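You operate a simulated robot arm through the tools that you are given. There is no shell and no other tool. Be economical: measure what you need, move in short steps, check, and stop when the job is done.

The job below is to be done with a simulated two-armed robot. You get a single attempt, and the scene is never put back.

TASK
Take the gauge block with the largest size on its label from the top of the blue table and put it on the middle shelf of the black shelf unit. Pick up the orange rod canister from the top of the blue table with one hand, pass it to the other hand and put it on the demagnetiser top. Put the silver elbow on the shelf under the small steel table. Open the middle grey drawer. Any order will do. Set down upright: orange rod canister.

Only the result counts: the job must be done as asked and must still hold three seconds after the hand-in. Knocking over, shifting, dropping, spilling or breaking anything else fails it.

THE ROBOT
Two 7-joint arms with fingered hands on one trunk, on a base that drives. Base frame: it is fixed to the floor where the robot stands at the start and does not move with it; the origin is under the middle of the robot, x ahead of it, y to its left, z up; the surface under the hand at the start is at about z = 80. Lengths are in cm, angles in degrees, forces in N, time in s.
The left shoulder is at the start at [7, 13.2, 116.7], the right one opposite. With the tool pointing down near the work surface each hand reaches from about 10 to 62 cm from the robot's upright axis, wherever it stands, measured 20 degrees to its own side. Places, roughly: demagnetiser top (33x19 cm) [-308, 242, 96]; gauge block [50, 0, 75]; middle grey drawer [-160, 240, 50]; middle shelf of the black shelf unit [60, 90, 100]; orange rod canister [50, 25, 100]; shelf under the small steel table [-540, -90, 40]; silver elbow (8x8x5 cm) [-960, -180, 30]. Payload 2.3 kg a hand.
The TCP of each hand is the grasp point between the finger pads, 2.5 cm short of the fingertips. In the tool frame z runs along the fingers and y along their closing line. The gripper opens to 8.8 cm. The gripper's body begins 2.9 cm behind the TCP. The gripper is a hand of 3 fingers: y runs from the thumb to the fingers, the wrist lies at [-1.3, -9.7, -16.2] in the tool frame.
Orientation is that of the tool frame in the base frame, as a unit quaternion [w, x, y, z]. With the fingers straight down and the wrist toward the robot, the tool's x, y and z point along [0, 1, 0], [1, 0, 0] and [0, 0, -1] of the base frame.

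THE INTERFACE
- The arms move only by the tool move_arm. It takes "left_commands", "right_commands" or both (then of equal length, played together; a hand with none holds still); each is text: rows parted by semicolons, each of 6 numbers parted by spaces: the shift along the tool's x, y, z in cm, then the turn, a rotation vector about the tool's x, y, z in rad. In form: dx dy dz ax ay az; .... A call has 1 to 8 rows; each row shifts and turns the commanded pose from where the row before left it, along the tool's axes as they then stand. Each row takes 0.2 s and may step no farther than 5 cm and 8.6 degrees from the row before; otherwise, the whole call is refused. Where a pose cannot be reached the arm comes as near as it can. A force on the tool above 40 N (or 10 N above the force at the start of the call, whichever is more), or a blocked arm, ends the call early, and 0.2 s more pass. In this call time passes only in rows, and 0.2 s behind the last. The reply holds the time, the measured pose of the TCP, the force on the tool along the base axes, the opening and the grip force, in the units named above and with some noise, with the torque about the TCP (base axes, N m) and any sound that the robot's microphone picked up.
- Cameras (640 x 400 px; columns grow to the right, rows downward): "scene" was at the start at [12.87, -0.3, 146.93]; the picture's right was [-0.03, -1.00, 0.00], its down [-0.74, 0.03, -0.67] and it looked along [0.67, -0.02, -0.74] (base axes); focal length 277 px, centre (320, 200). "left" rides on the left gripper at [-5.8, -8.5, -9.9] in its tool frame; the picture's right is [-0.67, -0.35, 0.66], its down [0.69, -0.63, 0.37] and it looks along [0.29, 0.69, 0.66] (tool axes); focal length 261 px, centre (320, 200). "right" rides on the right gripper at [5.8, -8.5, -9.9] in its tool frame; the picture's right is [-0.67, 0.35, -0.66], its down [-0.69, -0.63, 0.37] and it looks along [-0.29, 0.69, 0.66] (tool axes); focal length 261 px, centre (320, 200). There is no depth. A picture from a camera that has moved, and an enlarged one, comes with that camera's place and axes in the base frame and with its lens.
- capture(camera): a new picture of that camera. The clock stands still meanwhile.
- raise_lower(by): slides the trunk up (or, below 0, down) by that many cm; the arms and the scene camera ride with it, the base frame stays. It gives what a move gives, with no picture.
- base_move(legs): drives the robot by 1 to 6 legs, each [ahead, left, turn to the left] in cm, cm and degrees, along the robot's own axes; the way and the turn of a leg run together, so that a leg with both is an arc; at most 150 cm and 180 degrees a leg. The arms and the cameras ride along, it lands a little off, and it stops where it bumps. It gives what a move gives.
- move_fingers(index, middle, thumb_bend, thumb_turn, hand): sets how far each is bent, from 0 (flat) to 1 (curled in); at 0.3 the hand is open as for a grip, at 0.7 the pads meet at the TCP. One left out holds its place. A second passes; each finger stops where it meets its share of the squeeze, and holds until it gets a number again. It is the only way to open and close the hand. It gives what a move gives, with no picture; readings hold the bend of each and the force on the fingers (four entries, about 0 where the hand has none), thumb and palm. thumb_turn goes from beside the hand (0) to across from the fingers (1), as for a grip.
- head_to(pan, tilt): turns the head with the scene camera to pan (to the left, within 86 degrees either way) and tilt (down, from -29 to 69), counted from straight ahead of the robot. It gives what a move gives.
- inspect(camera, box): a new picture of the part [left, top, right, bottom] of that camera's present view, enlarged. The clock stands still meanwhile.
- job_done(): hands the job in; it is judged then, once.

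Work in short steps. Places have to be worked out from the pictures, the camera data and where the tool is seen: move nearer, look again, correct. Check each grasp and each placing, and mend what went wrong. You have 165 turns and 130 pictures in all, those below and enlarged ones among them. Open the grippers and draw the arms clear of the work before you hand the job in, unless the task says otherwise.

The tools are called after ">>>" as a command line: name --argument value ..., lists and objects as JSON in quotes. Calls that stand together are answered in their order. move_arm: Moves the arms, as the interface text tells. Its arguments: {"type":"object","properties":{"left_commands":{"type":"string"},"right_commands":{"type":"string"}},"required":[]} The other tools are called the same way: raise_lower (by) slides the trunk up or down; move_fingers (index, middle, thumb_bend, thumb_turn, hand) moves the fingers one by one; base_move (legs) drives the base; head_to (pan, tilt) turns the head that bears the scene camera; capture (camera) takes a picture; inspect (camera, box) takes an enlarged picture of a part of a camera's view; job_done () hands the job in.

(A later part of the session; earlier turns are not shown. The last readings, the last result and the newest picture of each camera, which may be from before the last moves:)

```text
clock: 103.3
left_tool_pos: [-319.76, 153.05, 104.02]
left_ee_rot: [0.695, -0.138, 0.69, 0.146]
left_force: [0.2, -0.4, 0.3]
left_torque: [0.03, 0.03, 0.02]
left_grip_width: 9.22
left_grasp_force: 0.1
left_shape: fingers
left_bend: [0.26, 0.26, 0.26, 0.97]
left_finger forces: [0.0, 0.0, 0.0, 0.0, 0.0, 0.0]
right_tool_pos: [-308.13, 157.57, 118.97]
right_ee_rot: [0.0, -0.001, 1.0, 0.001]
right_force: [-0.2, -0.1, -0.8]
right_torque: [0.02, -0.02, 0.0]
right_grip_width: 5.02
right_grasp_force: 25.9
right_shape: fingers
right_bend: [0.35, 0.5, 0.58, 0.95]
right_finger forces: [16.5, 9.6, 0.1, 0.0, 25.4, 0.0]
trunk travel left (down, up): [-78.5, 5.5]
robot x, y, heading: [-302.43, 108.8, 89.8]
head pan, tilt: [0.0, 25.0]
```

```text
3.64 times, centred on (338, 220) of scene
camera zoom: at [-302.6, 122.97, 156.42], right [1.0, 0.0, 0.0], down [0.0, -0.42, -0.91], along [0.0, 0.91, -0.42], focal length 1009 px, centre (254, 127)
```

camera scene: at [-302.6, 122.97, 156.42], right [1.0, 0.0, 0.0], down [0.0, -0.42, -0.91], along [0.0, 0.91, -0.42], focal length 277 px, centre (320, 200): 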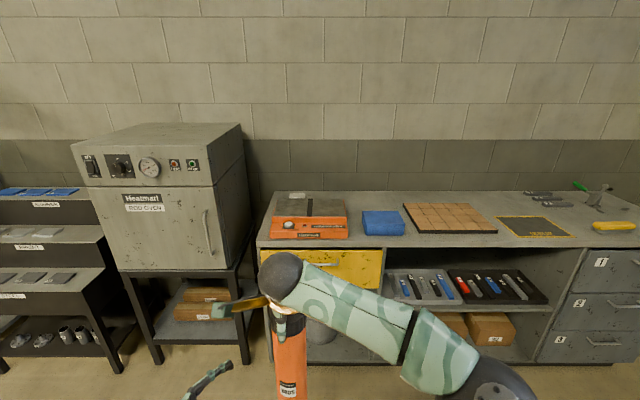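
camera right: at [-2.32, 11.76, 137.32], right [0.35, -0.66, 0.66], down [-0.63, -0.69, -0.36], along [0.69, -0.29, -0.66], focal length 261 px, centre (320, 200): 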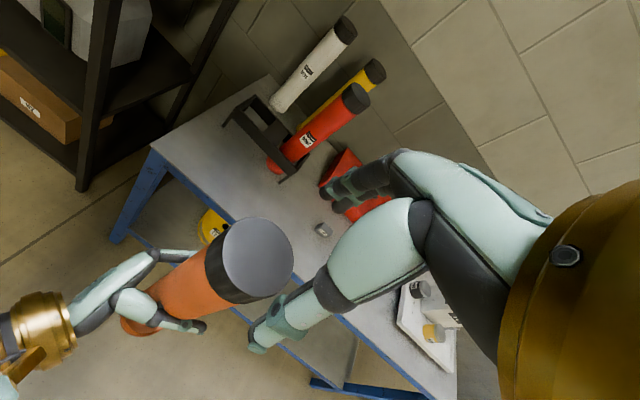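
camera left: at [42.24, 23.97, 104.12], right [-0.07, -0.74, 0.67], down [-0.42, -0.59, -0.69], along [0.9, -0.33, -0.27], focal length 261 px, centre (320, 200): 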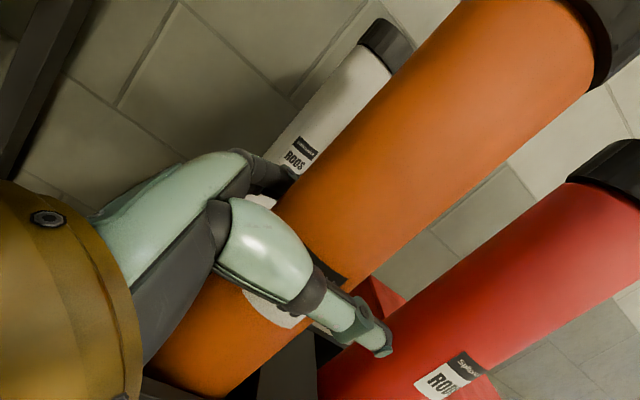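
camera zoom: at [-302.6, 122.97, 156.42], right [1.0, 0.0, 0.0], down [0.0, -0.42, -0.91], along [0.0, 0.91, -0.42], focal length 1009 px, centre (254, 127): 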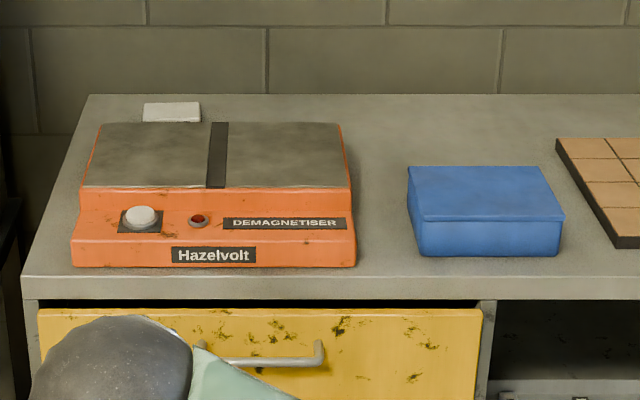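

Its top plate spans x −324…−290, y 236…255 at z≈96. I raise the canister (trunk and arm), shift it to the right half, and drive up.

>>> raise_lower --by 5.4

>>> move_arm --right_commands "-2 1 -2 0 0 0;-2 1 -2 0 0 0;-2 1 -2 0 0 0;-2 1 -2 0 0 0"

>>> base_move --legs '[[65, 0, 0.2]]'

>>> capture --camera "scene"

```text
clock: 104.3
left_tool_pos: [-319.73, 152.87, 109.35]
left_ee_rot: [0.696, -0.138, 0.689, 0.145]
left_force: [-0.6, 0.1, 0.0]
left_torque: [0.0, 0.04, 0.02]
left_grip_width: 9.19
left_grasp_force: 0.0
left_shape: fingers
left_bend: [0.26, 0.26, 0.26, 0.97]
left_finger forces: [0.1, 0.0, 0.0, 0.0, 0.1, 0.1]
right_tool_pos: [-308.01, 157.6, 124.4]
right_ee_rot: [0.0, 0.0, 1.0, 0.001]
right_force: [0.3, -0.7, -1.8]
right_torque: [0.04, 0.01, 0.0]
right_grip_width: 4.99
right_grasp_force: 25.7
right_shape: fingers
right_bend: [0.35, 0.5, 0.58, 0.95]
right_finger forces: [16.7, 9.7, 0.0, 0.0, 25.5, 0.0]
trunk travel left (down, up): [-83.9, 0.1]
robot x, y, heading: [-302.43, 108.53, 89.8]
head pan, tilt: [0.0, 25.0]
```

```text
clock: 105.3
left_tool_pos: [-319.74, 152.98, 109.35]
left_ee_rot: [0.696, -0.138, 0.69, 0.146]
left_force: [0.8, -1.0, 0.1]
left_torque: [0.01, -0.02, 0.02]
left_grip_width: 9.21
left_grasp_force: 0.1
left_shape: fingers
left_bend: [0.26, 0.26, 0.26, 0.97]
left_finger forces: [0.0, 0.1, 0.1, 0.1, 0.0, 0.1]
right_tool_pos: [-300.0, 161.6, 132.34]
right_ee_rot: [0.0, 0.0, 1.0, 0.0]
right_force: [0.9, 0.1, -1.7]
right_torque: [0.0, 0.02, -0.01]
right_grip_width: 4.99
right_grasp_force: 25.7
right_shape: fingers
right_bend: [0.35, 0.5, 0.58, 0.95]
right_finger forces: [16.6, 9.8, 0.0, 0.1, 25.3, 0.0]
trunk travel left (down, up): [-83.9, 0.1]
robot x, y, heading: [-302.3, 108.01, 90.1]
head pan, tilt: [0.0, 25.0]
```

```text
clock: 108.9
left_tool_pos: [-319.61, 218.12, 109.45]
left_ee_rot: [0.696, -0.138, 0.69, 0.145]
left_force: [0.4, 0.6, 0.3]
left_torque: [0.0, -0.02, -0.02]
left_grip_width: 9.24
left_grasp_force: 0.0
left_shape: fingers
left_bend: [0.26, 0.26, 0.26, 0.97]
left_finger forces: [0.0, 0.0, 0.1, 0.0, 0.0, 0.0]
right_tool_pos: [-299.9, 226.55, 132.34]
right_ee_rot: [0.001, 0.001, 1.0, 0.001]
right_force: [-0.4, -1.0, -1.1]
right_torque: [0.02, -0.03, 0.0]
right_grip_width: 5.0
right_grasp_force: 26.0
right_shape: fingers
right_bend: [0.35, 0.5, 0.58, 0.95]
right_finger forces: [16.5, 9.8, 0.0, 0.0, 25.2, 0.1]
trunk travel left (down, up): [-83.9, 0.1]
robot x, y, heading: [-302.6, 173.77, 89.8]
head pan, tilt: [0.0, 25.0]
```

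```text
54 pictures are left
camera scene: at [-302.43, 188.03, 161.84], right [1.0, 0.0, 0.0], down [0.0, -0.42, -0.91], along [0.0, 0.91, -0.42], focal length 277 px, centre (320, 200)
```

scene: 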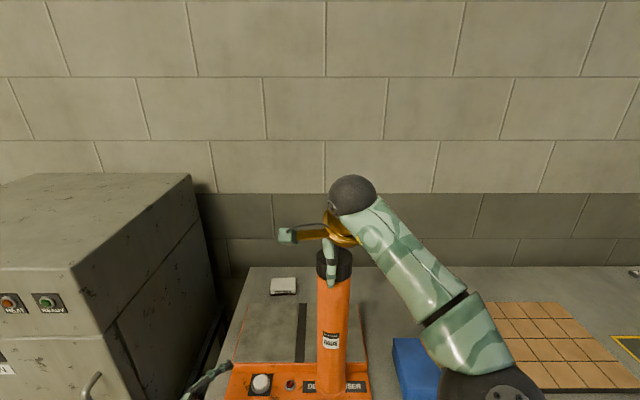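

Canister hangs vertical, bottom about z=99. I draw the left hand back, then advance over the plate.

>>> move_arm --left_commands "-2 -2.7 -1.2 0 0 0;-2 -2.7 -1.2 0 0 0;-2 -2.7 -1.2 0 0 0"

>>> base_move --legs '[[13, 0, 0]]'

>>> move_arm --right_commands "0 2 0 0 0 0;0 2 0 0 0 0;0 1.5 0 0 0 0"

>>> head_to --pan 0 --tilt 45

>>> capture --camera "scene"

```text
clock: 109.7
left_tool_pos: [-319.79, 209.21, 115.34]
left_ee_rot: [0.695, -0.138, 0.69, 0.146]
left_force: [0.1, -0.5, 0.0]
left_torque: [0.01, 0.02, -0.04]
left_grip_width: 9.22
left_grasp_force: 0.0
left_shape: fingers
left_bend: [0.26, 0.26, 0.26, 0.97]
left_finger forces: [0.0, 0.0, 0.0, 0.0, 0.0, 0.0]
right_tool_pos: [-299.86, 226.76, 132.25]
right_ee_rot: [0.001, 0.001, 1.0, 0.0]
right_force: [1.3, 0.2, -1.9]
right_torque: [-0.02, 0.01, 0.01]
right_grip_width: 4.98
right_grasp_force: 26.0
right_shape: fingers
right_bend: [0.35, 0.5, 0.58, 0.95]
right_finger forces: [16.6, 9.8, 0.1, 0.0, 25.1, 0.0]
trunk travel left (down, up): [-83.9, 0.1]
robot x, y, heading: [-302.32, 173.86, 90.1]
head pan, tilt: [0.0, 25.0]
```

```text
clock: 111.0
left_tool_pos: [-319.76, 221.9, 115.36]
left_ee_rot: [0.696, -0.137, 0.69, 0.146]
left_force: [-0.1, -0.2, 0.5]
left_torque: [-0.02, 0.01, -0.04]
left_grip_width: 9.23
left_grasp_force: 0.1
left_shape: fingers
left_bend: [0.26, 0.26, 0.26, 0.97]
left_finger forces: [0.1, 0.0, 0.1, 0.1, 0.0, 0.0]
right_tool_pos: [-299.92, 239.41, 132.57]
right_ee_rot: [0.0, -0.001, 1.0, 0.002]
right_force: [-0.2, 0.8, -2.0]
right_torque: [0.01, 0.0, 0.01]
right_grip_width: 4.99
right_grasp_force: 25.7
right_shape: fingers
right_bend: [0.35, 0.5, 0.58, 0.95]
right_finger forces: [16.6, 9.8, 0.0, 0.0, 25.2, 0.0]
trunk travel left (down, up): [-83.9, 0.1]
robot x, y, heading: [-302.26, 186.49, 89.8]
head pan, tilt: [0.0, 25.0]
```

```text
clock: 111.8
left_tool_pos: [-319.73, 222.22, 115.38]
left_ee_rot: [0.695, -0.137, 0.69, 0.146]
left_force: [0.1, 0.3, 0.7]
left_torque: [-0.05, 0.01, 0.0]
left_grip_width: 9.2
left_grasp_force: 0.1
left_shape: fingers
left_bend: [0.26, 0.26, 0.26, 0.97]
left_finger forces: [0.1, 0.0, 0.0, 0.1, 0.0, 0.0]
right_tool_pos: [-298.63, 241.43, 130.27]
right_ee_rot: [0.0, 0.0, 1.0, 0.001]
right_force: [-0.5, -0.4, 3.2]
right_torque: [-0.11, 0.01, -0.01]
right_grip_width: 4.98
right_grasp_force: 25.7
right_shape: fingers
right_bend: [0.35, 0.5, 0.58, 0.95]
right_finger forces: [16.5, 9.2, 0.0, 0.0, 25.4, 0.0]
right hand out of reach, approached as far as the arm can: row 1, 2, 3
trunk travel left (down, up): [-83.9, 0.1]
robot x, y, heading: [-302.18, 187.05, 90.1]
head pan, tilt: [0.0, 25.0]
```

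```text
clock: 112.6
left_tool_pos: [-319.73, 222.16, 115.19]
left_ee_rot: [0.696, -0.138, 0.69, 0.146]
left_force: [0.4, 0.0, -0.4]
left_torque: [0.02, -0.01, 0.02]
left_grip_width: 9.21
left_grasp_force: 0.0
left_shape: fingers
left_bend: [0.26, 0.26, 0.26, 0.97]
left_finger forces: [0.0, 0.1, 0.1, 0.0, 0.0, 0.1]
right_tool_pos: [-298.78, 241.39, 130.18]
right_ee_rot: [0.0, 0.0, 1.0, 0.001]
right_force: [-0.7, -0.3, 1.7]
right_torque: [0.0, 0.0, 0.02]
right_grip_width: 5.0
right_grasp_force: 25.5
right_shape: fingers
right_bend: [0.35, 0.5, 0.58, 0.95]
right_finger forces: [16.6, 9.2, 0.0, 0.0, 25.1, 0.1]
trunk travel left (down, up): [-83.9, 0.1]
robot x, y, heading: [-302.34, 186.98, 90.0]
head pan, tilt: [0.0, 45.0]
```

```text
53 pictures are left
camera scene: at [-302.46, 199.93, 158.78], right [1.0, 0.0, 0.0], down [0.0, -0.71, -0.71], along [0.0, 0.71, -0.71], focal length 277 px, centre (320, 200)
```

scene: 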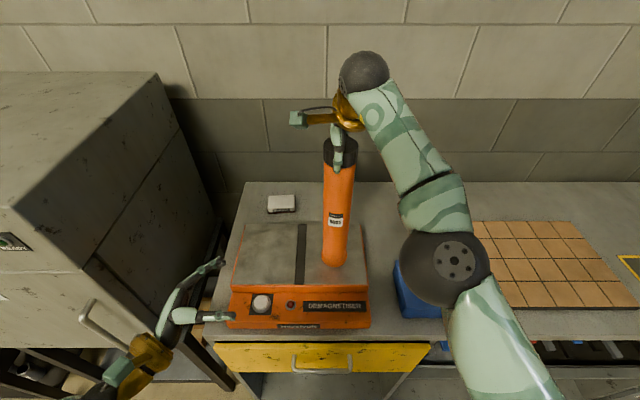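

The foot is now resting on the plate at about (−298.8, 241.4), well inside it, and the cap-to-foot line looks vertical. I press 0.3 cm down to check contact.

>>> move_arm --right_commands "0 0 0.3 0 0 0"

>>> inspect --camera "scene" --box '[220, 120, 412, 340]'

```text
clock: 113.0
left_tool_pos: [-319.87, 221.89, 115.48]
left_ee_rot: [0.696, -0.136, 0.69, 0.146]
left_force: [0.4, -0.6, -0.6]
left_torque: [0.01, 0.02, 0.02]
left_grip_width: 9.19
left_grasp_force: 0.0
left_shape: fingers
left_bend: [0.26, 0.26, 0.26, 0.97]
left_finger forces: [0.1, 0.0, 0.0, 0.1, 0.0, 0.0]
right_tool_pos: [-298.74, 241.08, 130.07]
right_ee_rot: [0.0, 0.001, 1.0, 0.003]
right_force: [0.0, -0.9, 8.9]
right_torque: [0.07, 0.06, 0.02]
right_grip_width: 4.96
right_grasp_force: 25.1
right_shape: fingers
right_bend: [0.35, 0.5, 0.58, 0.95]
right_finger forces: [16.3, 8.7, 0.1, 0.1, 25.4, 0.0]
trunk travel left (down, up): [-83.9, 0.1]
robot x, y, heading: [-302.69, 187.15, 89.9]
head pan, tilt: [0.0, 45.0]
```

```text
1.82 times, centred on (316, 230) of scene
camera zoom: at [-302.51, 199.51, 158.82], right [1.0, 0.0, 0.0], down [0.0, -0.7, -0.71], along [0.0, 0.71, -0.7], focal length 504 px, centre (327, 146)
```

zoom: 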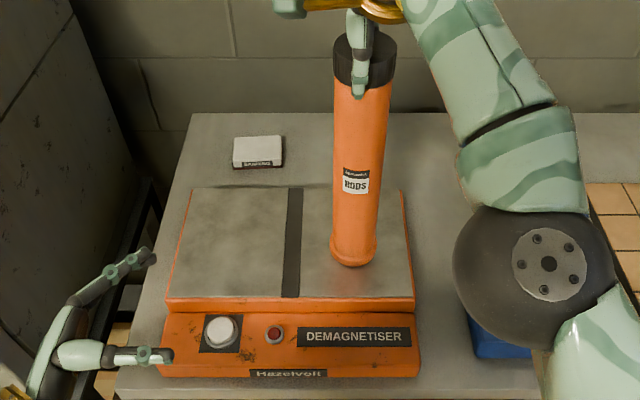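

It stands firmly on the right half of the plate. I open the right hand and try rising 1 cm.

>>> move_fingers --hand "right" --index 0.24 --middle 0.24 --thumb_bend 0.24

>>> move_arm --right_commands "0 0 -1 0 0 0"

>>> inspect --camera "scene" --box '[220, 80, 412, 300]'

```text
clock: 114.0
left_tool_pos: [-319.77, 222.2, 115.31]
left_ee_rot: [0.696, -0.138, 0.689, 0.145]
left_force: [0.2, -0.7, -0.6]
left_torque: [0.0, 0.01, 0.0]
left_grip_width: 9.24
left_grasp_force: 0.2
left_shape: fingers
left_bend: [0.26, 0.26, 0.26, 0.97]
left_finger forces: [0.0, 0.1, 0.0, 0.1, 0.0, 0.0]
right_tool_pos: [-298.64, 241.51, 129.94]
right_ee_rot: [0.001, 0.001, 1.0, 0.0]
right_force: [-0.1, -0.7, 0.2]
right_torque: [0.04, 0.02, 0.03]
right_grip_width: 9.57
right_grasp_force: 0.3
right_shape: fingers
right_bend: [0.24, 0.24, 0.24, 0.97]
right_finger forces: [0.1, 0.0, 0.0, 0.0, 0.1, 0.0]
trunk travel left (down, up): [-83.9, 0.1]
robot x, y, heading: [-302.48, 186.8, 90.1]
head pan, tilt: [0.0, 45.0]
```

```text
clock: 114.4
left_tool_pos: [-319.71, 222.1, 115.31]
left_ee_rot: [0.696, -0.138, 0.69, 0.146]
left_force: [-0.4, 0.1, 1.0]
left_torque: [0.01, 0.0, 0.03]
left_grip_width: 9.22
left_grasp_force: 0.0
left_shape: fingers
left_bend: [0.26, 0.26, 0.26, 0.97]
left_finger forces: [0.0, 0.0, 0.2, 0.1, 0.0, 0.1]
right_tool_pos: [-298.58, 241.07, 130.73]
right_ee_rot: [0.001, 0.001, 1.0, 0.0]
right_force: [0.2, 1.2, -0.6]
right_torque: [0.01, 0.02, -0.01]
right_grip_width: 9.6
right_grasp_force: 0.1
right_shape: fingers
right_bend: [0.24, 0.24, 0.24, 0.97]
right_finger forces: [0.1, 0.1, 0.0, 0.1, 0.0, 0.0]
right hand out of reach, approached as far as the arm can: row 1
trunk travel left (down, up): [-83.9, 0.1]
robot x, y, heading: [-302.41, 187.18, 89.9]
head pan, tilt: [0.0, 45.0]
```

```text
1.82 times, centred on (316, 190) of scene
camera zoom: at [-302.43, 199.98, 158.77], right [1.0, 0.0, 0.0], down [0.0, -0.71, -0.71], along [0.0, 0.71, -0.71], focal length 504 px, centre (327, 218)
```

zoom: 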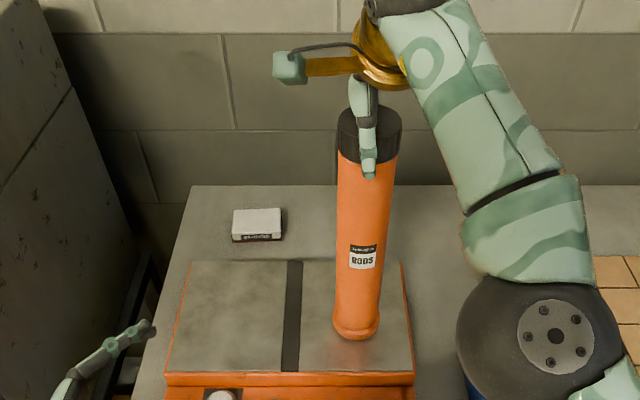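

The canister stands alone. Upward reach is limited, so I withdraw the open hand sideways to the right, which clears the cap between thumb and fingers.

>>> move_arm --right_commands "-1.5 0 0 0 0 0;-2 0 0 0 0 0"

>>> inspect --camera "scene" --box '[220, 80, 412, 300]'

```text
clock: 115.0
left_tool_pos: [-319.69, 222.16, 115.34]
left_ee_rot: [0.695, -0.137, 0.69, 0.146]
left_force: [1.1, -0.5, 0.2]
left_torque: [-0.01, -0.01, 0.0]
left_grip_width: 9.25
left_grasp_force: 0.0
left_shape: fingers
left_bend: [0.26, 0.26, 0.26, 0.97]
left_finger forces: [0.0, 0.0, 0.0, 0.0, 0.0, 0.0]
right_tool_pos: [-295.16, 242.01, 131.0]
right_ee_rot: [0.0, 0.0, 1.0, -0.001]
right_force: [0.0, -0.5, 0.3]
right_torque: [0.03, 0.0, 0.01]
right_grip_width: 9.58
right_grasp_force: 0.1
right_shape: fingers
right_bend: [0.24, 0.24, 0.24, 0.97]
right_finger forces: [0.1, 0.0, 0.1, 0.0, 0.1, 0.0]
right hand out of reach, approached as far as the arm can: row 1, 2
trunk travel left (down, up): [-83.9, 0.1]
robot x, y, heading: [-302.48, 186.92, 89.7]
head pan, tilt: [0.0, 45.0]
```

```text
1.82 times, centred on (316, 190) of scene
camera zoom: at [-302.29, 200.04, 158.77], right [1.0, 0.0, 0.0], down [0.0, -0.71, -0.71], along [0.0, 0.71, -0.71], focal length 504 px, centre (327, 218)
```

zoom: 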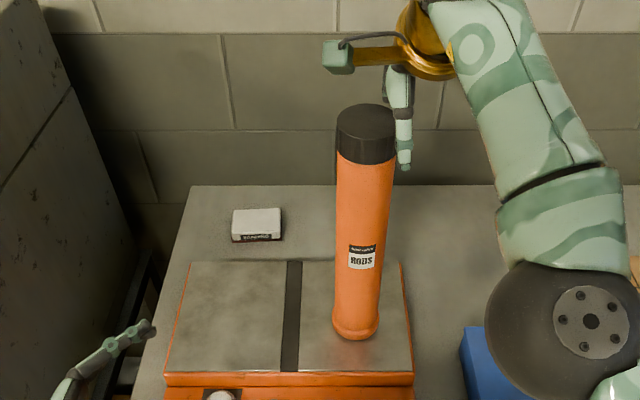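

Clear of the cap. I move 6 cm more to the right and then back the robot away.

>>> move_arm --right_commands "-3 0 0 0 0 0;-3 0 0 0 0 0"

>>> base_move --legs '[[-45, 0, 0]]'

>>> head_to --pan -20 --tilt 30

>>> capture --camera "scene"

```text
clock: 115.6
left_tool_pos: [-319.61, 222.17, 115.31]
left_ee_rot: [0.696, -0.138, 0.69, 0.146]
left_force: [0.0, -0.3, 1.0]
left_torque: [-0.03, -0.01, -0.02]
left_grip_width: 9.23
left_grasp_force: 0.1
left_shape: fingers
left_bend: [0.26, 0.26, 0.26, 0.97]
left_finger forces: [0.0, 0.1, 0.0, 0.0, 0.0, 0.1]
right_tool_pos: [-292.01, 242.42, 131.28]
right_ee_rot: [0.001, -0.002, 1.0, -0.002]
right_force: [1.0, 0.2, 1.0]
right_torque: [0.03, 0.0, 0.01]
right_grip_width: 9.58
right_grasp_force: 0.1
right_shape: fingers
right_bend: [0.24, 0.24, 0.24, 0.97]
right_finger forces: [0.0, 0.0, 0.0, 0.1, 0.0, 0.0]
right hand out of reach, approached as far as the arm can: row 1, 2
trunk travel left (down, up): [-83.9, 0.1]
robot x, y, heading: [-302.39, 186.94, 90.0]
head pan, tilt: [0.0, 45.0]
```

```text
clock: 118.3
left_tool_pos: [-319.8, 177.46, 115.18]
left_ee_rot: [0.696, -0.138, 0.69, 0.144]
left_force: [0.2, 0.0, -0.3]
left_torque: [-0.01, 0.01, 0.02]
left_grip_width: 9.21
left_grasp_force: 0.1
left_shape: fingers
left_bend: [0.26, 0.26, 0.26, 0.97]
left_finger forces: [0.0, 0.1, 0.0, 0.1, 0.0, 0.1]
right_tool_pos: [-292.09, 197.73, 131.16]
right_ee_rot: [0.001, -0.001, 1.0, -0.002]
right_force: [-1.0, -0.3, 0.0]
right_torque: [-0.01, 0.0, -0.01]
right_grip_width: 9.62
right_grasp_force: 0.1
right_shape: fingers
right_bend: [0.24, 0.24, 0.24, 0.97]
right_finger forces: [0.1, 0.0, 0.0, 0.0, 0.0, 0.1]
trunk travel left (down, up): [-83.9, 0.1]
robot x, y, heading: [-302.32, 141.83, 90.1]
head pan, tilt: [0.0, 45.0]
```

```text
clock: 119.2
left_tool_pos: [-319.7, 177.26, 115.25]
left_ee_rot: [0.696, -0.138, 0.69, 0.146]
left_force: [0.2, -0.1, -1.1]
left_torque: [-0.04, 0.02, 0.0]
left_grip_width: 9.24
left_grasp_force: 0.0
left_shape: fingers
left_bend: [0.26, 0.26, 0.26, 0.97]
left_finger forces: [0.0, 0.0, 0.0, 0.0, 0.0, 0.0]
right_tool_pos: [-292.08, 197.52, 131.25]
right_ee_rot: [0.002, 0.0, 1.0, -0.002]
right_force: [0.1, 0.9, 0.8]
right_torque: [-0.02, -0.04, 0.0]
right_grip_width: 9.62
right_grasp_force: 0.0
right_shape: fingers
right_bend: [0.24, 0.24, 0.24, 0.97]
right_finger forces: [0.1, 0.1, 0.0, 0.1, 0.0, 0.1]
trunk travel left (down, up): [-83.9, 0.1]
robot x, y, heading: [-302.33, 141.95, 89.8]
head pan, tilt: [-20.0, 30.0]
```

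```text
49 pictures are left
camera scene: at [-299.4, 155.41, 161.03], right [0.94, -0.34, 0.0], down [-0.17, -0.47, -0.87], along [0.3, 0.81, -0.5], focal length 277 px, centre (320, 200)
```

scene: 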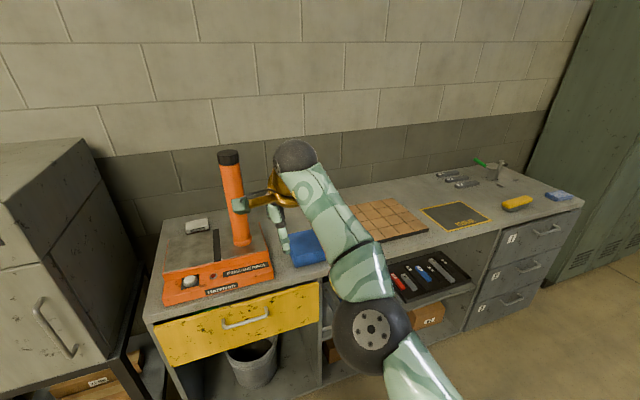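

The canister stays upright on the demagnetiser. Next the middle grey drawer (label 2): I drive right along the bench, and then lower the trunk.

>>> base_move --legs '[[0, -132, 0]]'

>>> move_arm --right_commands "0 -3 3 0 0 0;0 -3 3 0 0 0;0 -3 3 0 0 0;0 -3 3 0 0 0"

>>> raise_lower --by -42

>>> head_to --pan -5 --tilt 25

>>> capture --camera "scene"

```text
clock: 125.8
left_tool_pos: [-188.14, 177.47, 115.3]
left_ee_rot: [0.695, -0.14, 0.689, 0.149]
left_force: [1.0, 0.1, -0.3]
left_torque: [-0.03, 0.02, 0.03]
left_grip_width: 9.25
left_grasp_force: 0.1
left_shape: fingers
left_bend: [0.26, 0.26, 0.26, 0.97]
left_finger forces: [0.1, 0.0, 0.0, 0.1, 0.0, 0.0]
right_tool_pos: [-160.67, 198.01, 131.27]
right_ee_rot: [0.002, -0.006, 1.0, -0.002]
right_force: [0.6, -1.3, 1.0]
right_torque: [-0.01, -0.05, -0.01]
right_grip_width: 9.57
right_grasp_force: 0.1
right_shape: fingers
right_bend: [0.24, 0.24, 0.24, 0.97]
right_finger forces: [0.0, 0.0, 0.0, 0.0, 0.1, 0.1]
trunk travel left (down, up): [-83.9, 0.1]
robot x, y, heading: [-170.6, 142.34, 90.1]
head pan, tilt: [-20.0, 30.0]
```

```text
clock: 126.8
left_tool_pos: [-188.18, 177.4, 115.23]
left_ee_rot: [0.695, -0.14, 0.689, 0.149]
left_force: [0.1, 0.2, 0.7]
left_torque: [-0.04, -0.04, 0.0]
left_grip_width: 9.21
left_grasp_force: 0.1
left_shape: fingers
left_bend: [0.26, 0.26, 0.26, 0.97]
left_finger forces: [0.1, 0.1, 0.0, 0.0, 0.1, 0.1]
right_tool_pos: [-160.62, 197.92, 131.29]
right_ee_rot: [0.002, -0.006, 1.0, -0.002]
right_force: [0.9, 0.3, 0.5]
right_torque: [0.02, 0.0, 0.0]
right_grip_width: 9.59
right_grasp_force: 0.0
right_shape: fingers
right_bend: [0.24, 0.24, 0.24, 0.97]
right_finger forces: [0.0, 0.0, 0.1, 0.1, 0.0, 0.0]
right hand out of reach, approached as far as the arm can: row 1, 2, 3, 4
trunk travel left (down, up): [-83.9, 0.1]
robot x, y, heading: [-170.69, 142.2, 90.2]
head pan, tilt: [-20.0, 30.0]
```

```text
refused: -42 is not a number from -40 to 40
```

```text
clock: 127.5
left_tool_pos: [-188.13, 177.49, 115.27]
left_ee_rot: [0.695, -0.14, 0.689, 0.149]
left_force: [0.1, -0.6, -0.5]
left_torque: [0.01, 0.02, 0.02]
left_grip_width: 9.2
left_grasp_force: 0.0
left_shape: fingers
left_bend: [0.26, 0.26, 0.26, 0.97]
left_finger forces: [0.1, 0.0, 0.0, 0.1, 0.0, 0.1]
right_tool_pos: [-160.63, 197.92, 131.11]
right_ee_rot: [0.001, -0.005, 1.0, -0.001]
right_force: [0.8, 0.4, 0.2]
right_torque: [-0.02, 0.02, 0.0]
right_grip_width: 9.6
right_grasp_force: 0.0
right_shape: fingers
right_bend: [0.24, 0.24, 0.24, 0.97]
right_finger forces: [0.0, 0.0, 0.1, 0.0, 0.2, 0.0]
trunk travel left (down, up): [-83.9, 0.1]
robot x, y, heading: [-170.43, 142.19, 90.6]
head pan, tilt: [-5.0, 25.0]
```

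```text
48 pictures are left
camera scene: at [-169.81, 156.46, 161.82], right [1.0, -0.08, 0.0], down [-0.03, -0.42, -0.91], along [0.07, 0.9, -0.42], focal length 277 px, centre (320, 200)
```

scene: 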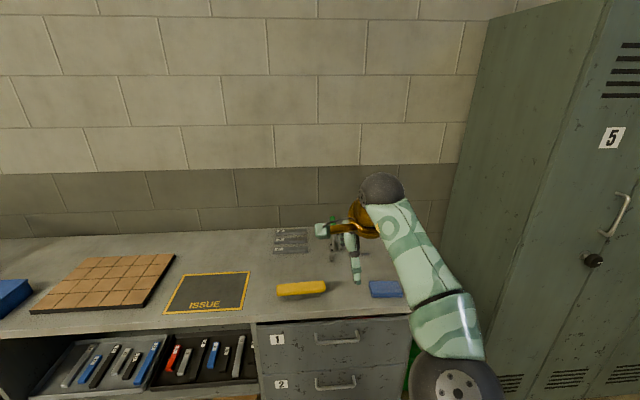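

The right arm is at a limit posture; I lower the trunk 40 cm first and then try to bring the hand down and left.

>>> raise_lower --by -40

>>> move_arm --right_commands "1 -0.5 2 0 0 0;1 -0.5 2 0 0 0;0 -1 3 0 0 0;0 -1 3 0 0 0"

>>> capture --camera "scene"

```text
clock: 131.4
left_tool_pos: [-188.13, 177.49, 75.37]
left_ee_rot: [0.695, -0.14, 0.69, 0.149]
left_force: [-0.5, 0.4, -0.8]
left_torque: [-0.02, 0.0, 0.01]
left_grip_width: 9.21
left_grasp_force: 0.1
left_shape: fingers
left_bend: [0.26, 0.26, 0.26, 0.97]
left_finger forces: [0.0, 0.0, 0.0, 0.0, 0.1, 0.0]
right_tool_pos: [-160.6, 198.01, 91.23]
right_ee_rot: [0.002, -0.004, 1.0, -0.002]
right_force: [0.0, 0.0, 0.6]
right_torque: [0.02, 0.03, 0.01]
right_grip_width: 9.58
right_grasp_force: 0.0
right_shape: fingers
right_bend: [0.24, 0.24, 0.24, 0.97]
right_finger forces: [0.0, 0.0, 0.1, 0.0, 0.2, 0.0]
trunk travel left (down, up): [-43.9, 40.1]
robot x, y, heading: [-170.64, 142.38, 90.4]
head pan, tilt: [-5.0, 25.0]
```

```text
clock: 132.4
left_tool_pos: [-188.09, 177.3, 75.31]
left_ee_rot: [0.695, -0.14, 0.689, 0.149]
left_force: [-0.1, -1.1, 0.0]
left_torque: [-0.03, 0.02, -0.03]
left_grip_width: 9.19
left_grasp_force: 0.1
left_shape: fingers
left_bend: [0.26, 0.26, 0.26, 0.97]
left_finger forces: [0.1, 0.0, 0.0, 0.1, 0.0, 0.1]
right_tool_pos: [-162.05, 198.97, 88.15]
right_ee_rot: [0.002, -0.005, 1.0, -0.002]
right_force: [0.0, -0.7, 0.3]
right_torque: [-0.01, 0.03, -0.01]
right_grip_width: 9.58
right_grasp_force: 0.2
right_shape: fingers
right_bend: [0.24, 0.24, 0.24, 0.97]
right_finger forces: [0.0, 0.0, 0.1, 0.0, 0.1, 0.0]
right hand out of reach, approached as far as the arm can: row 1, 2, 3, 4
trunk travel left (down, up): [-43.9, 40.1]
robot x, y, heading: [-170.39, 142.06, 90.4]
head pan, tilt: [-5.0, 25.0]
```

```text
47 pictures are left
camera scene: at [-169.81, 156.46, 121.83], right [1.0, -0.08, 0.0], down [-0.03, -0.42, -0.91], along [0.07, 0.9, -0.42], focal length 277 px, centre (320, 200)
```

scene: 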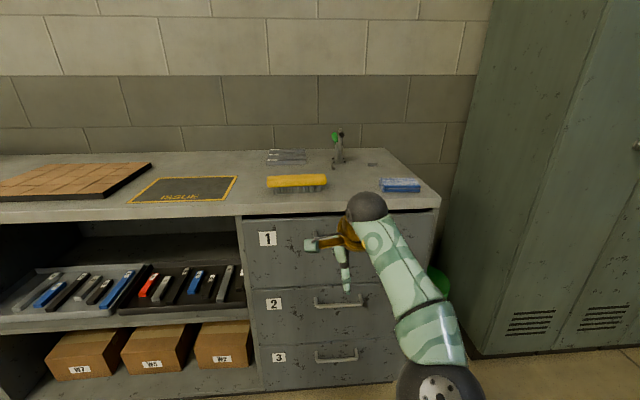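

Drawer 2's handle is near (−158.5, 222, 54). I tilt the right hand forward, which I need for the pull and which may free the arm.

>>> move_arm --right_commands "0 0 0 -0.14 0 0;0 0 0 -0.14 0 0;0 0 0 -0.14 0 0;0 0 0 -0.14 0 0;0 0 0 -0.14 0 0;0 0 0 -0.14 0 0"

```text
clock: 133.8
left_tool_pos: [-188.05, 177.41, 75.17]
left_ee_rot: [0.695, -0.141, 0.689, 0.149]
left_force: [0.3, 0.4, -1.0]
left_torque: [0.03, -0.01, 0.0]
left_grip_width: 9.23
left_grasp_force: 0.2
left_shape: fingers
left_bend: [0.26, 0.26, 0.26, 0.97]
left_finger forces: [0.1, 0.0, 0.0, 0.0, 0.0, 0.0]
right_tool_pos: [-161.08, 201.2, 90.11]
right_ee_rot: [-0.001, -0.006, 0.914, 0.406]
right_force: [0.7, -0.8, 0.3]
right_torque: [-0.02, -0.03, -0.02]
right_grip_width: 9.59
right_grasp_force: 0.2
right_shape: fingers
right_bend: [0.24, 0.24, 0.24, 0.98]
right_finger forces: [0.1, 0.0, 0.1, 0.0, 0.0, 0.0]
right hand out of reach, approached as far as the arm can: row 1, 2
trunk travel left (down, up): [-43.9, 40.1]
robot x, y, heading: [-170.74, 142.23, 90.5]
head pan, tilt: [-5.0, 25.0]
```

Freed, with the fingers now pointing ahead and down at about 48°. I lower the hand to a standoff in front of the handle.

>>> move_arm --right_commands "-0.35 -1.9 3.85 0 0 0;-0.35 -1.9 3.85 0 0 0;-0.35 -1.9 3.85 0 0 0;-0.35 -1.9 3.85 0 0 0;-0.35 -1.9 3.85 0 0 0;-0.35 -1.9 3.85 0 0 0"

>>> capture --camera "right"

>>> head_to --pan -8 --tilt 40

>>> capture --camera "scene"

```text
clock: 135.2
left_tool_pos: [-188.14, 177.44, 75.33]
left_ee_rot: [0.695, -0.14, 0.689, 0.15]
left_force: [-0.1, -0.4, 0.3]
left_torque: [0.0, 0.0, 0.01]
left_grip_width: 9.22
left_grasp_force: 0.0
left_shape: fingers
left_bend: [0.26, 0.26, 0.26, 0.97]
left_finger forces: [0.0, 0.1, 0.0, 0.1, 0.1, 0.0]
right_tool_pos: [-158.79, 208.3, 68.12]
right_ee_rot: [-0.001, -0.005, 0.914, 0.406]
right_force: [-0.6, 0.1, 0.6]
right_torque: [0.0, 0.0, -0.03]
right_grip_width: 9.59
right_grasp_force: 0.2
right_shape: fingers
right_bend: [0.24, 0.24, 0.24, 0.98]
right_finger forces: [0.1, 0.0, 0.1, 0.0, 0.0, 0.1]
right hand out of reach, approached as far as the arm can: row 6
trunk travel left (down, up): [-43.9, 40.1]
robot x, y, heading: [-170.17, 142.02, 90.5]
head pan, tilt: [-5.0, 25.0]
```

```text
46 pictures are left
camera right: at [-164.4, 195.35, 68.55], right [0.67, -0.24, 0.7], down [0.69, -0.14, -0.71], along [0.27, 0.96, 0.07], focal length 261 px, centre (320, 200)
```

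right: 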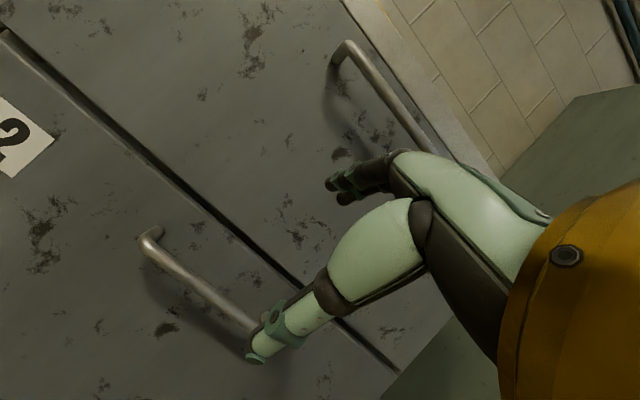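

```text
clock: 135.9
left_tool_pos: [-188.05, 177.38, 75.38]
left_ee_rot: [0.695, -0.14, 0.689, 0.149]
left_force: [0.2, 0.6, -0.5]
left_torque: [0.02, 0.01, -0.01]
left_grip_width: 9.2
left_grasp_force: 0.0
left_shape: fingers
left_bend: [0.26, 0.26, 0.26, 0.97]
left_finger forces: [0.0, 0.0, 0.0, 0.0, 0.1, 0.1]
right_tool_pos: [-158.77, 208.46, 68.11]
right_ee_rot: [-0.001, -0.006, 0.914, 0.406]
right_force: [0.2, -0.4, -0.1]
right_torque: [-0.01, 0.05, 0.01]
right_grip_width: 9.62
right_grasp_force: 0.0
right_shape: fingers
right_bend: [0.24, 0.24, 0.24, 0.98]
right_finger forces: [0.0, 0.0, 0.0, 0.0, 0.1, 0.0]
trunk travel left (down, up): [-43.9, 40.1]
robot x, y, heading: [-170.21, 142.01, 90.2]
head pan, tilt: [-8.0, 40.0]
```

```text
45 pictures are left
camera scene: at [-169.42, 155.7, 119.5], right [0.99, -0.13, 0.0], down [-0.08, -0.64, -0.77], along [0.1, 0.76, -0.64], focal length 277 px, centre (320, 200)
```

scene: 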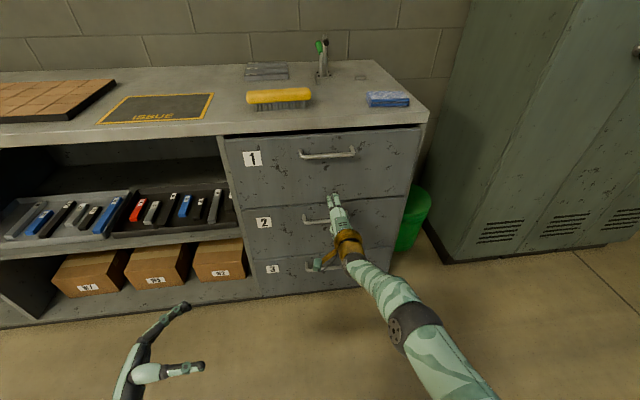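

Triangulated: the drawer 2 handle bar lies at about y=222, z=56, x −166…−152. I pre-close the right hand to a narrow opening, lower 7 cm and drive ahead 8 cm.

>>> move_fingers --hand "right" --index 0.54 --middle 0.54 --thumb_bend 0.54

>>> raise_lower --by -7

>>> base_move --legs '[[7, 0, -0.3]]'

>>> capture --camera "right"

>>> inspect --camera "scene" --box '[260, 140, 420, 300]'

```text
clock: 136.9
left_tool_pos: [-188.06, 177.45, 75.36]
left_ee_rot: [0.695, -0.141, 0.689, 0.148]
left_force: [0.0, -0.4, 1.0]
left_torque: [0.0, 0.01, 0.0]
left_grip_width: 9.2
left_grasp_force: 0.1
left_shape: fingers
left_bend: [0.26, 0.26, 0.26, 0.97]
left_finger forces: [0.0, 0.0, 0.0, 0.0, 0.0, 0.0]
right_tool_pos: [-158.79, 208.47, 68.03]
right_ee_rot: [-0.001, -0.005, 0.914, 0.407]
right_force: [0.2, -0.6, 0.2]
right_torque: [0.02, -0.01, 0.01]
right_grip_width: 3.34
right_grasp_force: 0.1
right_shape: fingers
right_bend: [0.54, 0.54, 0.54, 0.98]
right_finger forces: [0.1, 0.1, 0.0, 0.1, 0.1, 0.0]
trunk travel left (down, up): [-43.9, 40.1]
robot x, y, heading: [-170.54, 142.49, 90.3]
head pan, tilt: [-8.0, 40.0]
```

```text
clock: 138.0
left_tool_pos: [-188.03, 177.33, 68.36]
left_ee_rot: [0.695, -0.14, 0.69, 0.149]
left_force: [0.0, 0.0, 0.3]
left_torque: [0.0, 0.0, -0.03]
left_grip_width: 9.22
left_grasp_force: 0.0
left_shape: fingers
left_bend: [0.26, 0.26, 0.26, 0.97]
left_finger forces: [0.0, 0.0, 0.0, 0.0, 0.0, 0.0]
right_tool_pos: [-158.78, 208.4, 61.13]
right_ee_rot: [0.0, -0.005, 0.914, 0.405]
right_force: [0.5, 0.1, 0.1]
right_torque: [0.01, 0.01, 0.02]
right_grip_width: 3.34
right_grasp_force: 0.0
right_shape: fingers
right_bend: [0.54, 0.54, 0.54, 0.98]
right_finger forces: [0.1, 0.1, 0.0, 0.1, 0.0, 0.1]
trunk travel left (down, up): [-36.9, 47.1]
robot x, y, heading: [-170.32, 142.32, 90.3]
head pan, tilt: [-8.0, 40.0]
```

```text
clock: 139.1
left_tool_pos: [-188.0, 184.52, 68.41]
left_ee_rot: [0.695, -0.138, 0.69, 0.146]
left_force: [0.1, -0.4, 0.3]
left_torque: [-0.02, 0.03, 0.0]
left_grip_width: 9.22
left_grasp_force: 0.0
left_shape: fingers
left_bend: [0.26, 0.26, 0.26, 0.97]
left_finger forces: [0.0, 0.1, 0.0, 0.1, 0.0, 0.1]
right_tool_pos: [-158.38, 215.43, 61.05]
right_ee_rot: [0.001, -0.003, 0.914, 0.406]
right_force: [-0.6, 0.9, 0.4]
right_torque: [0.02, 0.02, 0.01]
right_grip_width: 3.35
right_grasp_force: 0.1
right_shape: fingers
right_bend: [0.54, 0.54, 0.54, 0.98]
right_finger forces: [0.1, 0.0, 0.0, 0.0, 0.0, 0.1]
trunk travel left (down, up): [-36.9, 47.1]
robot x, y, heading: [-170.62, 149.31, 90.1]
head pan, tilt: [-8.0, 40.0]
```

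```text
44 pictures are left
camera right: at [-164.17, 202.4, 61.56], right [0.67, -0.25, 0.7], down [0.69, -0.15, -0.71], along [0.28, 0.96, 0.07], focal length 261 px, centre (320, 200)
```

right: 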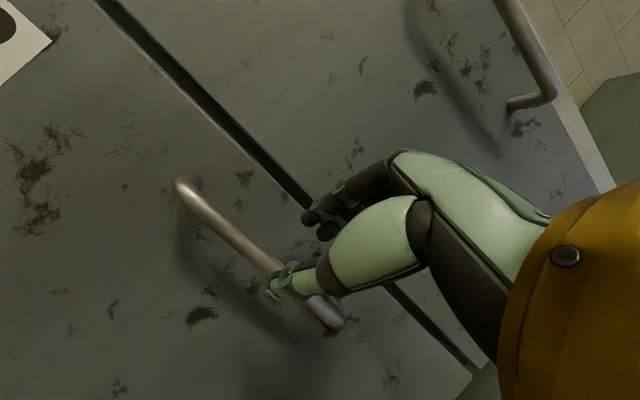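

```text
2.50 times, centred on (340, 220) of scene
camera zoom: at [-169.38, 162.77, 112.49], right [0.99, -0.14, 0.0], down [-0.09, -0.64, -0.77], along [0.11, 0.76, -0.64], focal length 694 px, centre (270, 150)
```

zoom: 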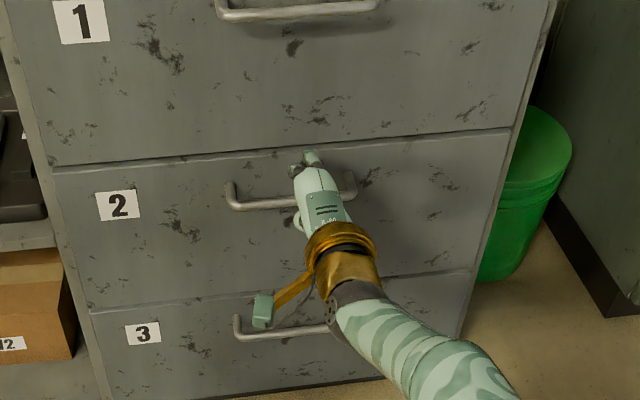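

Refined bar location: y≈218.7, z≈57.6, face near y=222. I advance 3.8 cm along the fingers so that they pass above and behind the bar.

>>> move_arm --right_commands "0 -0.3 1.5 0 0 0;0 0 1.3 0 0 0;0 0 1 0 0 0"

>>> capture --camera "right"

```text
clock: 139.8
left_tool_pos: [-187.94, 184.48, 68.18]
left_ee_rot: [0.695, -0.138, 0.69, 0.148]
left_force: [0.7, 0.7, -0.1]
left_torque: [-0.01, -0.03, 0.03]
left_grip_width: 9.22
left_grasp_force: 0.0
left_shape: fingers
left_bend: [0.26, 0.26, 0.26, 0.97]
left_finger forces: [0.0, 0.0, 0.0, 0.0, 0.1, 0.0]
right_tool_pos: [-158.93, 215.17, 60.03]
right_ee_rot: [0.0, -0.003, 0.914, 0.406]
right_force: [0.4, 0.1, 0.5]
right_torque: [0.01, -0.03, 0.01]
right_grip_width: 3.35
right_grasp_force: 0.0
right_shape: fingers
right_bend: [0.54, 0.54, 0.54, 0.98]
right_finger forces: [0.1, 0.0, 0.0, 0.0, 0.0, 0.0]
right hand out of reach, approached as far as the arm can: row 1, 2, 3
trunk travel left (down, up): [-36.9, 47.1]
robot x, y, heading: [-170.17, 149.19, 90.2]
head pan, tilt: [-8.0, 40.0]
```

```text
42 pictures are left
camera right: at [-164.57, 202.11, 60.5], right [0.67, -0.25, 0.7], down [0.69, -0.15, -0.71], along [0.28, 0.96, 0.07], focal length 261 px, centre (320, 200)
```

right: 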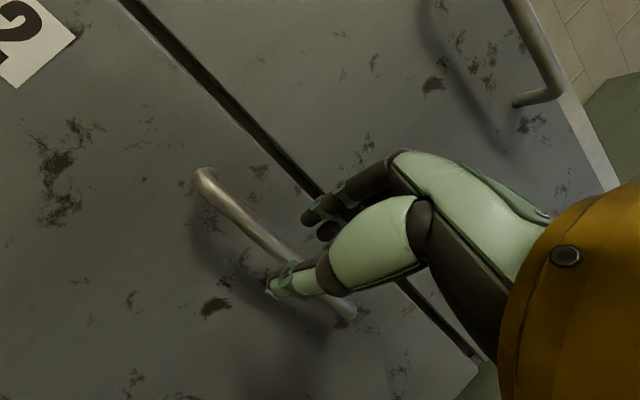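

The arm is at its reach limit, so I use the base instead. I open the thumb to keep it below the bar, drive 3 cm ahead, then lower 1.8 cm so that the fingers hook behind the bar.

>>> move_fingers --hand "right" --thumb_bend 0.28

>>> base_move --legs '[[3, 0, 0]]'

>>> raise_lower --by -2

>>> capture --camera "right"

```text
clock: 140.8
left_tool_pos: [-187.99, 184.61, 68.32]
left_ee_rot: [0.695, -0.139, 0.69, 0.148]
left_force: [0.7, -0.3, -0.7]
left_torque: [0.0, -0.01, -0.02]
left_grip_width: 9.22
left_grasp_force: 0.0
left_shape: fingers
left_bend: [0.26, 0.26, 0.26, 0.97]
left_finger forces: [0.0, 0.0, 0.0, 0.0, 0.1, 0.0]
right_tool_pos: [-158.75, 215.13, 60.08]
right_ee_rot: [0.0, -0.003, 0.914, 0.407]
right_force: [-0.4, 0.0, 0.0]
right_torque: [0.01, 0.0, 0.03]
right_grip_width: 6.01
right_grasp_force: 0.1
right_shape: fingers
right_bend: [0.54, 0.54, 0.28, 0.98]
right_finger forces: [0.0, 0.0, 0.0, 0.1, 0.0, 0.1]
trunk travel left (down, up): [-36.9, 47.1]
robot x, y, heading: [-170.69, 149.28, 90.0]
head pan, tilt: [-8.0, 40.0]
```

```text
clock: 141.7
left_tool_pos: [-188.04, 187.55, 68.39]
left_ee_rot: [0.696, -0.138, 0.689, 0.147]
left_force: [0.2, -0.1, -0.8]
left_torque: [-0.01, -0.02, -0.01]
left_grip_width: 9.25
left_grasp_force: 0.0
left_shape: fingers
left_bend: [0.26, 0.26, 0.26, 0.97]
left_finger forces: [0.0, 0.0, 0.0, 0.0, 0.0, 0.0]
right_tool_pos: [-158.85, 218.16, 59.97]
right_ee_rot: [0.001, -0.002, 0.913, 0.407]
right_force: [-0.1, -1.9, 0.5]
right_torque: [0.03, -0.01, 0.03]
right_grip_width: 5.9
right_grasp_force: 0.0
right_shape: fingers
right_bend: [0.55, 0.54, 0.28, 0.98]
right_finger forces: [0.7, 0.3, 0.0, 0.0, 0.1, 0.0]
trunk travel left (down, up): [-36.9, 47.1]
robot x, y, heading: [-170.39, 152.48, 89.8]
head pan, tilt: [-8.0, 40.0]
```

```text
clock: 142.4
left_tool_pos: [-187.9, 187.51, 66.34]
left_ee_rot: [0.695, -0.138, 0.69, 0.147]
left_force: [-0.3, -0.5, 0.5]
left_torque: [0.05, 0.02, -0.03]
left_grip_width: 9.22
left_grasp_force: 0.2
left_shape: fingers
left_bend: [0.26, 0.26, 0.26, 0.97]
left_finger forces: [0.0, 0.0, 0.0, 0.1, 0.0, 0.0]
right_tool_pos: [-158.68, 218.13, 58.04]
right_ee_rot: [0.0, -0.004, 0.914, 0.406]
right_force: [-0.2, -1.1, -0.2]
right_torque: [-0.02, -0.01, 0.0]
right_grip_width: 5.88
right_grasp_force: 0.3
right_shape: fingers
right_bend: [0.55, 0.54, 0.28, 0.98]
right_finger forces: [0.8, 0.5, 0.0, 0.0, 0.0, 0.0]
trunk travel left (down, up): [-34.9, 49.1]
robot x, y, heading: [-170.38, 152.04, 89.9]
head pan, tilt: [-8.0, 40.0]
```

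```text
41 pictures are left
camera right: at [-164.57, 205.12, 58.49], right [0.67, -0.25, 0.7], down [0.69, -0.15, -0.71], along [0.28, 0.96, 0.07], focal length 261 px, centre (320, 200)
```

right: 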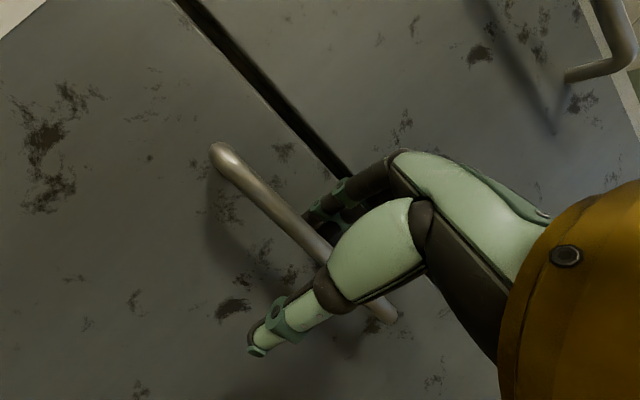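

The bar is now between thumb and fingers. I close the hand on it.

>>> move_fingers --hand "right" --index 0.9 --middle 0.9 --thumb_bend 0.8

>>> capture --camera "right"

```text
clock: 143.4
left_tool_pos: [-187.96, 187.86, 66.02]
left_ee_rot: [0.694, -0.141, 0.691, 0.144]
left_force: [0.2, 0.3, 0.8]
left_torque: [0.06, -0.03, 0.02]
left_grip_width: 9.24
left_grasp_force: 0.1
left_shape: fingers
left_bend: [0.26, 0.26, 0.26, 0.97]
left_finger forces: [0.0, 0.0, 0.0, 0.1, 0.1, 0.1]
right_tool_pos: [-158.87, 218.33, 57.47]
right_ee_rot: [0.0, -0.003, 0.916, 0.401]
right_force: [-1.6, -1.2, -25.3]
right_torque: [0.88, -0.08, 0.0]
right_grip_width: 0.89
right_grasp_force: 33.9
right_shape: fingers
right_bend: [0.87, 0.84, 0.73, 0.97]
right_finger forces: [17.8, 28.0, 0.0, 0.0, 21.8, 0.1]
trunk travel left (down, up): [-34.9, 49.1]
robot x, y, heading: [-170.67, 152.35, 90.1]
head pan, tilt: [-8.0, 40.0]
```

```text
40 pictures are left
camera right: at [-164.55, 205.37, 57.98], right [0.67, -0.24, 0.7], down [0.69, -0.15, -0.71], along [0.28, 0.96, 0.06], focal length 261 px, centre (320, 200)
```

right: 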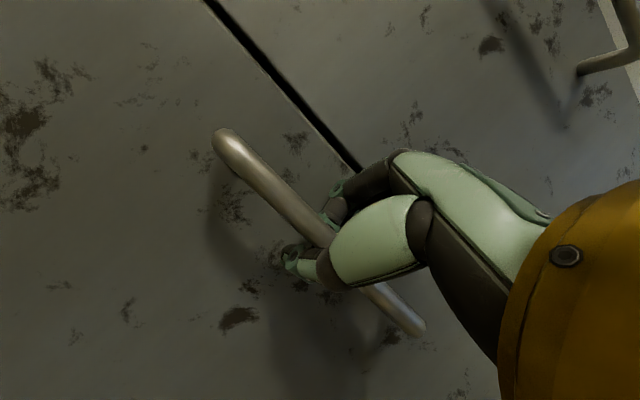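

The bar is gripped firmly. I pull by driving the base back 12 cm.

>>> base_move --legs '[[-12, 0, 0]]'

>>> capture --camera "scene"

```text
clock: 144.6
left_tool_pos: [-187.89, 175.96, 66.03]
left_ee_rot: [0.694, -0.142, 0.691, 0.145]
left_force: [-0.3, 0.3, 0.7]
left_torque: [-0.01, 0.02, -0.05]
left_grip_width: 9.21
left_grasp_force: 0.1
left_shape: fingers
left_bend: [0.26, 0.26, 0.26, 0.97]
left_finger forces: [0.0, 0.1, 0.0, 0.0, 0.0, 0.0]
right_tool_pos: [-158.83, 206.51, 57.35]
right_ee_rot: [-0.001, -0.003, 0.916, 0.402]
right_force: [-2.4, 0.4, -29.1]
right_torque: [0.83, -0.09, 0.03]
right_grip_width: 0.92
right_grasp_force: 32.4
right_shape: fingers
right_bend: [0.88, 0.84, 0.73, 0.97]
right_finger forces: [17.1, 25.6, 0.1, 0.1, 22.4, 0.0]
trunk travel left (down, up): [-34.9, 49.1]
robot x, y, heading: [-170.38, 140.19, 90.3]
head pan, tilt: [-8.0, 40.0]
```

```text
39 pictures are left
camera scene: at [-169.26, 154.51, 110.37], right [0.99, -0.14, 0.0], down [-0.09, -0.64, -0.76], along [0.1, 0.75, -0.65], focal length 277 px, centre (320, 200)
```

scene: 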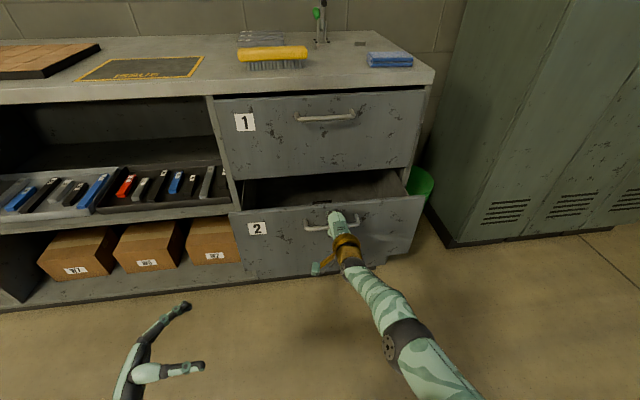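

The middle drawer slides open. I pull another 13 cm.

>>> base_move --legs '[[-13, 0, 0]]'

>>> capture --camera "scene"

```text
clock: 145.9
left_tool_pos: [-187.75, 163.0, 66.06]
left_ee_rot: [0.695, -0.141, 0.69, 0.146]
left_force: [-0.1, 0.7, -0.4]
left_torque: [0.0, 0.03, 0.06]
left_grip_width: 9.22
left_grasp_force: 0.1
left_shape: fingers
left_bend: [0.26, 0.26, 0.26, 0.97]
left_finger forces: [0.1, 0.0, 0.0, 0.1, 0.1, 0.1]
right_tool_pos: [-158.8, 193.46, 57.3]
right_ee_rot: [-0.001, -0.005, 0.916, 0.401]
right_force: [-1.4, -0.2, -27.1]
right_torque: [0.71, -0.07, -0.01]
right_grip_width: 0.92
right_grasp_force: 32.5
right_shape: fingers
right_bend: [0.88, 0.84, 0.73, 0.97]
right_finger forces: [17.7, 24.9, 0.0, 0.0, 21.7, 0.1]
trunk travel left (down, up): [-34.9, 49.1]
robot x, y, heading: [-170.53, 127.41, 90.1]
head pan, tilt: [-8.0, 40.0]
```

```text
38 pictures are left
camera scene: at [-169.2, 141.5, 110.37], right [0.99, -0.14, 0.0], down [-0.09, -0.64, -0.76], along [0.1, 0.75, -0.65], focal length 277 px, centre (320, 200)
```

scene: 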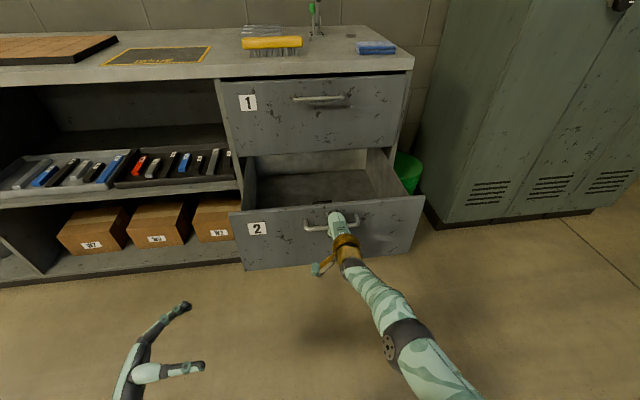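

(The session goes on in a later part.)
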